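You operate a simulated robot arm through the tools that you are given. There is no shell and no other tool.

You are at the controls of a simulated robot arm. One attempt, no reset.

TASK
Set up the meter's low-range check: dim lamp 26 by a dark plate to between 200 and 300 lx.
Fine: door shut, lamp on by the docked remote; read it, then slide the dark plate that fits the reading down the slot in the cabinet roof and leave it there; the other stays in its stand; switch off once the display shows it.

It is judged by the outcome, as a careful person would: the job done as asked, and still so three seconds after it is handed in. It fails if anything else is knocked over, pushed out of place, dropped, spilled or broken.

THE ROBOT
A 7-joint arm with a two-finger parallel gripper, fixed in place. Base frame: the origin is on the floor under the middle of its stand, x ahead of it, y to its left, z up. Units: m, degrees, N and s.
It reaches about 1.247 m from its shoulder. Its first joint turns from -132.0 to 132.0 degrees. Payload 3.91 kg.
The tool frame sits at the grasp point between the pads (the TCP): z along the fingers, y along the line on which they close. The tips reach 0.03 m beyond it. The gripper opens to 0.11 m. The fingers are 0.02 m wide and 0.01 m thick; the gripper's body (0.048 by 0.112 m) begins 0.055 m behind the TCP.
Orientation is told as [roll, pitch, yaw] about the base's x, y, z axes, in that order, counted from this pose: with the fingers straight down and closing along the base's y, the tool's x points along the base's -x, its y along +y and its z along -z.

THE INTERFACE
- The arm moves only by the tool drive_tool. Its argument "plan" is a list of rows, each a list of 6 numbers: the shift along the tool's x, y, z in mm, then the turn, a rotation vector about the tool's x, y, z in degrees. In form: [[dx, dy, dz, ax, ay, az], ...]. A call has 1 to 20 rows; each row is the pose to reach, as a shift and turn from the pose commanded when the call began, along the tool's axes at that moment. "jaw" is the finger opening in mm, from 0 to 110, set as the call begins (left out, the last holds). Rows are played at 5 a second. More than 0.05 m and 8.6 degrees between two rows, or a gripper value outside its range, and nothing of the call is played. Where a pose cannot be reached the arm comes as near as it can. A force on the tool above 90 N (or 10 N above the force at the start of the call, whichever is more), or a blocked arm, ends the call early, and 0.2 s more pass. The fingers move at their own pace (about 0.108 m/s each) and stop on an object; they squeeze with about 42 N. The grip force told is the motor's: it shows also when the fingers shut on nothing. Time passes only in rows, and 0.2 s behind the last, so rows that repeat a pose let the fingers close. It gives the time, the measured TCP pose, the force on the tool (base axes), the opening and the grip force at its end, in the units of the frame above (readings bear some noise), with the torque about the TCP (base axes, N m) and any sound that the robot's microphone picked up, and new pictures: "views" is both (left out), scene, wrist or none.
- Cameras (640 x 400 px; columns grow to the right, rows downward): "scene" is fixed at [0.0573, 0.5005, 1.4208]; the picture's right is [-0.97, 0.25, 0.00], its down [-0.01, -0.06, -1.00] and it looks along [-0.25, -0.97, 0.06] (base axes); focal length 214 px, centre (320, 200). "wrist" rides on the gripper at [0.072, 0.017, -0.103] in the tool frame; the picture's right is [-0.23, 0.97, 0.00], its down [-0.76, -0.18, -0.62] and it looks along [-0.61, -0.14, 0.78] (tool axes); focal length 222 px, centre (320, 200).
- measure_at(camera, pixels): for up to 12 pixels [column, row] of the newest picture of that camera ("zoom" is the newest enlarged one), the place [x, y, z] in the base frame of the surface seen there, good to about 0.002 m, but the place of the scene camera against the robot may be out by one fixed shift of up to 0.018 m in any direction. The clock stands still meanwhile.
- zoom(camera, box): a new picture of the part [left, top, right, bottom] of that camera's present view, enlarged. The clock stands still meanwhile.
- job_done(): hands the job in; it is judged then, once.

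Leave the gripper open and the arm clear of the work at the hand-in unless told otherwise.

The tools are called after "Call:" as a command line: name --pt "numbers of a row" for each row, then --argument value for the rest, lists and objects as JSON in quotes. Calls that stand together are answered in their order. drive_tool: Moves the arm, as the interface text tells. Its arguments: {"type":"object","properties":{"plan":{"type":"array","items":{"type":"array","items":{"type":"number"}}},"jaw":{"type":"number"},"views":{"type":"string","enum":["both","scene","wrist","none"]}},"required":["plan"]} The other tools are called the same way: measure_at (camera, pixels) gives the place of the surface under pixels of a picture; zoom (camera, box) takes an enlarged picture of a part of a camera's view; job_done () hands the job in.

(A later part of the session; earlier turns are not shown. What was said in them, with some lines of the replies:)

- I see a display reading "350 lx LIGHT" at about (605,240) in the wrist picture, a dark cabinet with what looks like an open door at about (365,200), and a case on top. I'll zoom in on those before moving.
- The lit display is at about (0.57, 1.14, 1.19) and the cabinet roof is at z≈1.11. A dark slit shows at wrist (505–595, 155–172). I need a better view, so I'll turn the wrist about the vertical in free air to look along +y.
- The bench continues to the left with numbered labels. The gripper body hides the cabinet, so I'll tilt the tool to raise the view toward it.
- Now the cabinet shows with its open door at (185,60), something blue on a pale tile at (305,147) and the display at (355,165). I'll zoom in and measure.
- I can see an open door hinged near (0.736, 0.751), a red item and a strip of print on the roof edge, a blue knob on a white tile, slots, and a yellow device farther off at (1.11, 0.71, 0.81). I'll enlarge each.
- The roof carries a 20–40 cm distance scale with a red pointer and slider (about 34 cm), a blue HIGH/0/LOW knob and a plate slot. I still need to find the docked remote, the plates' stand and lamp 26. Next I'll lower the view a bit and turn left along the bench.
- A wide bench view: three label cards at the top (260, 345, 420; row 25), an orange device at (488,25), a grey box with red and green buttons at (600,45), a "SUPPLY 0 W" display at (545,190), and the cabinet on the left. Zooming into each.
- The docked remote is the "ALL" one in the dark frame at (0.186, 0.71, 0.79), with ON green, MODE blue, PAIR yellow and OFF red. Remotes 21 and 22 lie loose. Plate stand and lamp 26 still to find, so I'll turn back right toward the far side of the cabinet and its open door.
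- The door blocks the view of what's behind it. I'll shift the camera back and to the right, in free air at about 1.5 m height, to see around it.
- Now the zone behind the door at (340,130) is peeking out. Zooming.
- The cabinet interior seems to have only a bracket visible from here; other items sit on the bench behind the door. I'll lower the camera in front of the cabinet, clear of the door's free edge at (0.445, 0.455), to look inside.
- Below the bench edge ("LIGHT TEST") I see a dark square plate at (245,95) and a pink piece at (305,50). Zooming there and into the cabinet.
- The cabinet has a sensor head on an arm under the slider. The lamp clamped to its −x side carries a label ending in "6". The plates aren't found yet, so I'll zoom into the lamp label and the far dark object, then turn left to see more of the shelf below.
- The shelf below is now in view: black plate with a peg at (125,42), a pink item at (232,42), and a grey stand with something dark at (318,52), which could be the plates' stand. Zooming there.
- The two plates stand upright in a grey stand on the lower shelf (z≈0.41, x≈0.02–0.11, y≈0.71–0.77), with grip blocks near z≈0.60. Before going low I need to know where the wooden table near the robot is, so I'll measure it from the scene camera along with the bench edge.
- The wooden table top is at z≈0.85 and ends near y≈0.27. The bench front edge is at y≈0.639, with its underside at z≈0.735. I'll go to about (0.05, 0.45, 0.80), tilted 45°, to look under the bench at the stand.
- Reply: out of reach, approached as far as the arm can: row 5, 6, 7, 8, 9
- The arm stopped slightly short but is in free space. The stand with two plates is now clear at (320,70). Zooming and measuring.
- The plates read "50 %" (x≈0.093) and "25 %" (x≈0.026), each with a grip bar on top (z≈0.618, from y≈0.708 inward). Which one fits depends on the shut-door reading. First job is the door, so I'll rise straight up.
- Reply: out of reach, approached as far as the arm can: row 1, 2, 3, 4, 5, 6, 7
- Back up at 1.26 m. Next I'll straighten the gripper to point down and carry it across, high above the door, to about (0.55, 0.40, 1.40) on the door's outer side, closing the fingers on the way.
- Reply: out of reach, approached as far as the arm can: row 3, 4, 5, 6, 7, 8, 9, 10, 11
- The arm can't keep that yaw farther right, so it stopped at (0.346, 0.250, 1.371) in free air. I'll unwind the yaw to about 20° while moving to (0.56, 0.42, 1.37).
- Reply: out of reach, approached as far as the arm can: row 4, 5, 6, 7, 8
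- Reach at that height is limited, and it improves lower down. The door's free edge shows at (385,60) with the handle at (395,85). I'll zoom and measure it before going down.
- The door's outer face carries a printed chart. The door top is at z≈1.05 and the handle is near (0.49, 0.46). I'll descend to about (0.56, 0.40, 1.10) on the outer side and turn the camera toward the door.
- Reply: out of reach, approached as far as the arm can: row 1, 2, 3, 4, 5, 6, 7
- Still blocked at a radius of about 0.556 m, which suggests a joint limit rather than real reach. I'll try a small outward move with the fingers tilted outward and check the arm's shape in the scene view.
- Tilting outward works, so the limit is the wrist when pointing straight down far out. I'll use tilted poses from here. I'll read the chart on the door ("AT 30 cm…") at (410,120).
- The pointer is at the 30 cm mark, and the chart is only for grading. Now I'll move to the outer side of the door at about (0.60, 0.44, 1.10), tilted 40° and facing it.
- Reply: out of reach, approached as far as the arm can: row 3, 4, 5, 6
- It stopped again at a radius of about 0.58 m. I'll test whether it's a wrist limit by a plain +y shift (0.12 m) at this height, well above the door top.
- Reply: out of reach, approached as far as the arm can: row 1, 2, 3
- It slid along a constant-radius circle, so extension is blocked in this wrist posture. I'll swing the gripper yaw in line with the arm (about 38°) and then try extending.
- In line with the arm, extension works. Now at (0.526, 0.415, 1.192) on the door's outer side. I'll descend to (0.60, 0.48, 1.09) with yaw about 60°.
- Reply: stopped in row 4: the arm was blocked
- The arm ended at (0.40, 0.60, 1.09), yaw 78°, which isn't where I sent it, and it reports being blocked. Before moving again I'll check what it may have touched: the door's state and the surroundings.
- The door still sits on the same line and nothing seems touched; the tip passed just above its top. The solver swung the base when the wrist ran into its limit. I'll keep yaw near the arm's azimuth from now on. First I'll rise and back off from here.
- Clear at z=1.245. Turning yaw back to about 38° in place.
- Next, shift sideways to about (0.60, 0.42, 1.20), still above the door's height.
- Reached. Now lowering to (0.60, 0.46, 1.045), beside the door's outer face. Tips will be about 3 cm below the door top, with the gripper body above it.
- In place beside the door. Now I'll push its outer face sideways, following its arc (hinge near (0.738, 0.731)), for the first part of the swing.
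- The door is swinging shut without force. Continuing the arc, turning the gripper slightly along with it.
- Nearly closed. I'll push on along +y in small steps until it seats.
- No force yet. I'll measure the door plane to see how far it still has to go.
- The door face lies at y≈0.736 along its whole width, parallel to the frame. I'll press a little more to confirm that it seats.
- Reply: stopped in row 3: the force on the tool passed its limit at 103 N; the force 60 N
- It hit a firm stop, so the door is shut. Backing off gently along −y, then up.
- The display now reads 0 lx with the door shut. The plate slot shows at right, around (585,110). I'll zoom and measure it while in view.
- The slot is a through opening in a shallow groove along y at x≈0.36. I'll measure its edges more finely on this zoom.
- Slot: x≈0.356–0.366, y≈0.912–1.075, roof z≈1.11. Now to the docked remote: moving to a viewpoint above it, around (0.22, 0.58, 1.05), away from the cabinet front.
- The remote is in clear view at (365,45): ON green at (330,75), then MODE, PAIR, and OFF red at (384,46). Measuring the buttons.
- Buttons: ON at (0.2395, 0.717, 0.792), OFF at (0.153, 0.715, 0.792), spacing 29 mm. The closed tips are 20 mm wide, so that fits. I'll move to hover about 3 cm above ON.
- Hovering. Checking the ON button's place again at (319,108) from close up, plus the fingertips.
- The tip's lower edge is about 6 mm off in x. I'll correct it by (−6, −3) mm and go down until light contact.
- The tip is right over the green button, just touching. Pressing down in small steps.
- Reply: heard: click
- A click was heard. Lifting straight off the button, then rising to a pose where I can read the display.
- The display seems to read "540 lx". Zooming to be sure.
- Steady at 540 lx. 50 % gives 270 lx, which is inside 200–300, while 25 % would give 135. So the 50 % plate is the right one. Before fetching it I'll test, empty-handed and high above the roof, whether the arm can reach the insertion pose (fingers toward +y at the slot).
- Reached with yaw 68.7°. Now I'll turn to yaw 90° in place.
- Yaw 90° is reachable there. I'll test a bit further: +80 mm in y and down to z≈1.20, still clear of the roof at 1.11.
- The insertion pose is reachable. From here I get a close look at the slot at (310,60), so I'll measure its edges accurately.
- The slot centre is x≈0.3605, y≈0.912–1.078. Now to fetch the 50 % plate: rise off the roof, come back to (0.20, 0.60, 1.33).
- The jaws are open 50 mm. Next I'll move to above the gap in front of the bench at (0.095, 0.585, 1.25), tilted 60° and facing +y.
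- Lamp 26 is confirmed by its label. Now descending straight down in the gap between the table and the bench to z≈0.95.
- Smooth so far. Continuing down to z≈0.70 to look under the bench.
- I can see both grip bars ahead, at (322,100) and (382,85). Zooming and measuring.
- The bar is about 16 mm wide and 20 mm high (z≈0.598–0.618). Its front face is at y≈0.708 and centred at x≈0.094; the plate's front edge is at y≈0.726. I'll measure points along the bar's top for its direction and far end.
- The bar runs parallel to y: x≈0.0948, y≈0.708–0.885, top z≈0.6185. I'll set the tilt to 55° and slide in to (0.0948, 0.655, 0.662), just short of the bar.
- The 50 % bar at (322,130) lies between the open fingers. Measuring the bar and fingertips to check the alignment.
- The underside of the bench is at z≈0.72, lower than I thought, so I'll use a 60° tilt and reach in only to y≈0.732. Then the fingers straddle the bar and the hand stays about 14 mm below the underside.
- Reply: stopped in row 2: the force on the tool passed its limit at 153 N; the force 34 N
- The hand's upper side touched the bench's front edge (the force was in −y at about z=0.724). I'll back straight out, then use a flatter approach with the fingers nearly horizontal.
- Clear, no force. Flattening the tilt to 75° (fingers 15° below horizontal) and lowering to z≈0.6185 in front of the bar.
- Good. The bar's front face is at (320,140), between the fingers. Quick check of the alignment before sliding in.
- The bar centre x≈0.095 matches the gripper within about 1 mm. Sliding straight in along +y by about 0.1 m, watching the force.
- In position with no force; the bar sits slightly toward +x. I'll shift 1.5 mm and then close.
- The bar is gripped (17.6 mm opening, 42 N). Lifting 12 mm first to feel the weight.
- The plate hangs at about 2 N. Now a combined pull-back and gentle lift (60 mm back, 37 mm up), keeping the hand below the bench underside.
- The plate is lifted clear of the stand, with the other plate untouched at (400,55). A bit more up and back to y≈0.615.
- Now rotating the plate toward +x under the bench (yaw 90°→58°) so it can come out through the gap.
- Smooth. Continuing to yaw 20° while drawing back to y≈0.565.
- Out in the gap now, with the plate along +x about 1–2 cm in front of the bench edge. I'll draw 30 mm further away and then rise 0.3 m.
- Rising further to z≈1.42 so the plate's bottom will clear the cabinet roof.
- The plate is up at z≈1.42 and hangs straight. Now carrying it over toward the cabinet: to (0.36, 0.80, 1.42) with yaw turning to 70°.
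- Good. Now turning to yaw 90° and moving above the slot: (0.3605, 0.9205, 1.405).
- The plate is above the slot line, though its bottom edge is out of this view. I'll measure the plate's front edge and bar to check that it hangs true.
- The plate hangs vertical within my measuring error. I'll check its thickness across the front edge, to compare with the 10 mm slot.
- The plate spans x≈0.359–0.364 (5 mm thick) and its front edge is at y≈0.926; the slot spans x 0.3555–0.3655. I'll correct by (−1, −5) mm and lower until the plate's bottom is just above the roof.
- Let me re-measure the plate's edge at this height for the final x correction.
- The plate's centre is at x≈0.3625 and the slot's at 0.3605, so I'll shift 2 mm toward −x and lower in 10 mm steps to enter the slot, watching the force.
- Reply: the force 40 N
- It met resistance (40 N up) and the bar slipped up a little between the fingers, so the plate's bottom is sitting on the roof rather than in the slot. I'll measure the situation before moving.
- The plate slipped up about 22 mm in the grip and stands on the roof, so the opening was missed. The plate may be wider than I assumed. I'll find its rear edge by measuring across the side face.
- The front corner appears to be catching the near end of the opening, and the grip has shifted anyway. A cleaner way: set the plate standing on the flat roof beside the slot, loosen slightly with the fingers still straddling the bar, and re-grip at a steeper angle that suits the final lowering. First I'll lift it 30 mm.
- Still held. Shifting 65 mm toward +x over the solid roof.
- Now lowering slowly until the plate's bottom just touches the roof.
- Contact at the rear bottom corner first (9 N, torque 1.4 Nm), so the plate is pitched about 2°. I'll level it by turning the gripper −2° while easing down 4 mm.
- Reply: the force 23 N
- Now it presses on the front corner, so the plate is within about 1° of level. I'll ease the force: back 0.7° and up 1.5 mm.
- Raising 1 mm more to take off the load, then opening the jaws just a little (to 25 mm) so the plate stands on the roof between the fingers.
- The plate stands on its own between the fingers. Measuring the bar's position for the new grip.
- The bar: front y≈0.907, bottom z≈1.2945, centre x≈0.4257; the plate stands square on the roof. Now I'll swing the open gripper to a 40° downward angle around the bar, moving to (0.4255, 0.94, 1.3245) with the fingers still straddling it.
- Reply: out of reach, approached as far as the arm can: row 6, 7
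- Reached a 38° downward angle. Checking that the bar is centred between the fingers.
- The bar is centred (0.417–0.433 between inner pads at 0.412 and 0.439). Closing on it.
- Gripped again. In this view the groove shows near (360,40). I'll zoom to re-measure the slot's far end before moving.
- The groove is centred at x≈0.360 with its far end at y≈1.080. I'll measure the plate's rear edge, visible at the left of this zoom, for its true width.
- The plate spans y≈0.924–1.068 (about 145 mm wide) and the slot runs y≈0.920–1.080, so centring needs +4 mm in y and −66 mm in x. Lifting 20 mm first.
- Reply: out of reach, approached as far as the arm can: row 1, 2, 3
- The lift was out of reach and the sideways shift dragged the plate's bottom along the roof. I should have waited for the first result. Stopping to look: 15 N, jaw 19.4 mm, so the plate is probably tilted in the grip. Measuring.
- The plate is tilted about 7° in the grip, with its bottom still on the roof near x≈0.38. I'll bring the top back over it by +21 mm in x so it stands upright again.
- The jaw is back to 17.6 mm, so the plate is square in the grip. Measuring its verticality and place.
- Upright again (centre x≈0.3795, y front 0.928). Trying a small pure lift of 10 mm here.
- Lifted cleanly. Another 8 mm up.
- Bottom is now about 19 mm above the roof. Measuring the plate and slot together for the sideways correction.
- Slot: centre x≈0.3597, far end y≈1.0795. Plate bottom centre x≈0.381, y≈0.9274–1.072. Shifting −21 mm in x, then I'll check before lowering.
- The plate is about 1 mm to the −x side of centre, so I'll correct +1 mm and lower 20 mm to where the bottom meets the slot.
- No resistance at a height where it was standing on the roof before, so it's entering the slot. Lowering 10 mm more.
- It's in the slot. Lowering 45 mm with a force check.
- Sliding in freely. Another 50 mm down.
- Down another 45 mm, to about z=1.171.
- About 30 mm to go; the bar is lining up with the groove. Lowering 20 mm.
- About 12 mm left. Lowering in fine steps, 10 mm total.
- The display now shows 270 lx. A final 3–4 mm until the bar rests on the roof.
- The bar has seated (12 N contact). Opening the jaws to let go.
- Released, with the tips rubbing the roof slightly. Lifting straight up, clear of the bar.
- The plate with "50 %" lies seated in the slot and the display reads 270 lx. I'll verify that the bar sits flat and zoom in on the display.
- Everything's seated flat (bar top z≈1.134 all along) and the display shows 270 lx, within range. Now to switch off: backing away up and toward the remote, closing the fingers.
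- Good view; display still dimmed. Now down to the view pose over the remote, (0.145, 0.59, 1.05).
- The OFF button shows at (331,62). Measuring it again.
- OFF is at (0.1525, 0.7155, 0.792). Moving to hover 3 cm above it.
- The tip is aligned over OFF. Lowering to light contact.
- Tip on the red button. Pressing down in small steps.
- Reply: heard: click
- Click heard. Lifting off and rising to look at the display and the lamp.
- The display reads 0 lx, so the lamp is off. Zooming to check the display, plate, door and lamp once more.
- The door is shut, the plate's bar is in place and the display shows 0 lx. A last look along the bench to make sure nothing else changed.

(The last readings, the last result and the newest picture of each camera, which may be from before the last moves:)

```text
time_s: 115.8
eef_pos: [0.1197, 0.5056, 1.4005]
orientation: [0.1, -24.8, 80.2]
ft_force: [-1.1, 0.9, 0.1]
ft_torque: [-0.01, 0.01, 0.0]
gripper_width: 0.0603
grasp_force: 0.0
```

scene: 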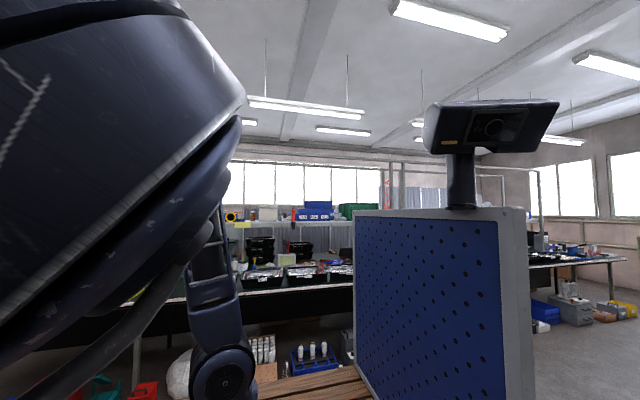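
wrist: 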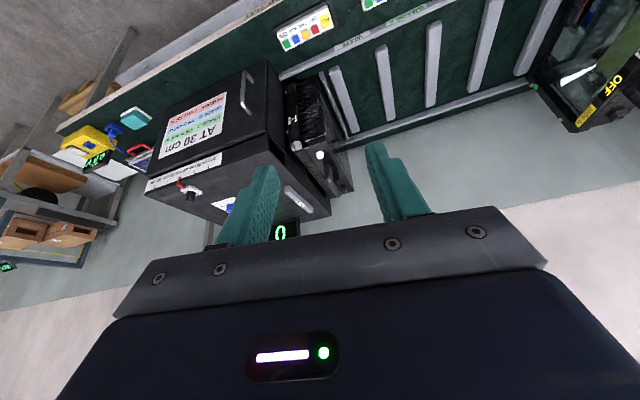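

Call:
zoom --camera "wrist" --box '[130, 60, 370, 240]'

Call:
zoom --camera "wrist" --box '[500, 0, 640, 140]'

```text
2.22 times, centred on (250, 150) of wrist
```

zoom: 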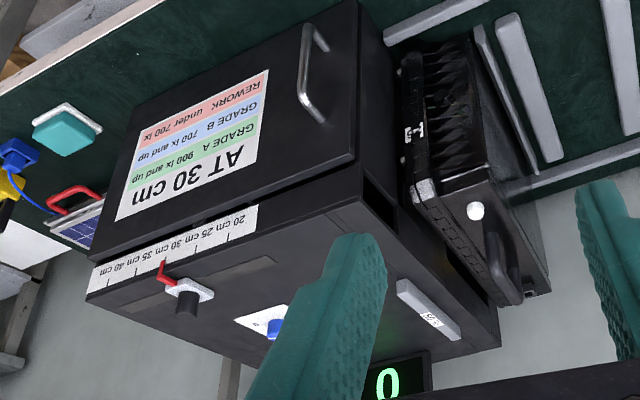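

```text
2.86 times, centred on (570, 70) of wrist
```

zoom: 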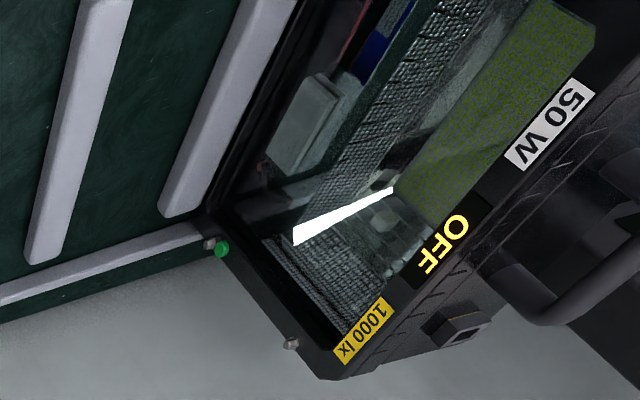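

Everything is in order: the 50 % plate is in its slot, door shut, slider still at 30 cm, display at 0 lx, and the other lamp shows OFF. Opening the gripper fully here, clear of the work.

Call:
drive_tool --pt "0 0 0 0 0 0" --pt "0 0 -20 0 0 0" --pt "0 0 -40 0 0 0" --jaw 110 --views "wrist"

```text
time_s: 116.6
eef_pos: [0.116, 0.4879, 1.4361]
orientation: [0.0, -25.0, 80.1]
ft_force: [0.5, -0.6, 1.1]
ft_torque: [-0.01, -0.03, -0.01]
gripper_width: 0.1102
grasp_force: 0.0
```

wrist: 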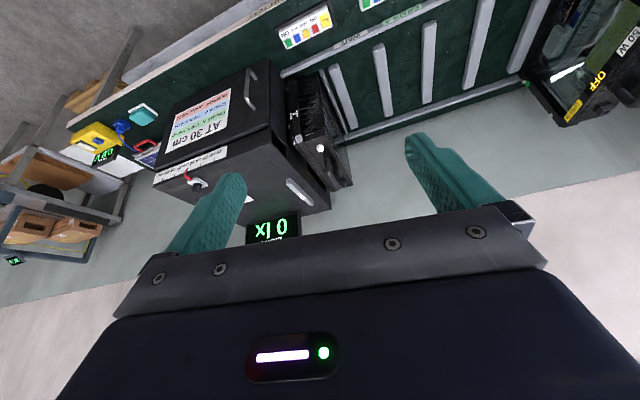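

The gripper is open, the arm is clear, the display reads 0 lx and the plate is in its slot. Handing in.

Call:
job_done

```text
The job is handed in.
```

The low-range check is set up. Lamp 26 read 540 lx with the door shut, and the 50 % plate brought it down to 270 lx, inside your 200–300 lx range.

- **Door and lamp:** I shut the door (the display fell to 0 lx), then switched the lamp on with the docked "ALL" remote.
- **Plate:** The 50 % plate is in the roof slot with its bar flat on the roof. The 25 % plate would have given about 135 lx, so it stayed in its stand. I last saw it upright as I carried the other one away and did not look at it again.
- **Switched off:** After the display showed 270 lx I pressed OFF on the same remote, and it now reads 0 lx.
- **End state:** The arm is clear and the gripper open. In the last look along the bench nothing appeared out of place.

A few contacts happened along the way:

- **Door:** it met its stop at about 100 N as it closed.
- **Bench edge:** the hand bumped it once while reaching for the plate.
- **Plate:** on the first try it missed the slot and slipped in the grip. I stood it on the roof to re-grip it, and a lift that failed then dragged its bottom edge a few centimetres across the roof. I saw no damage, but I did not check the plate or roof for scratches.
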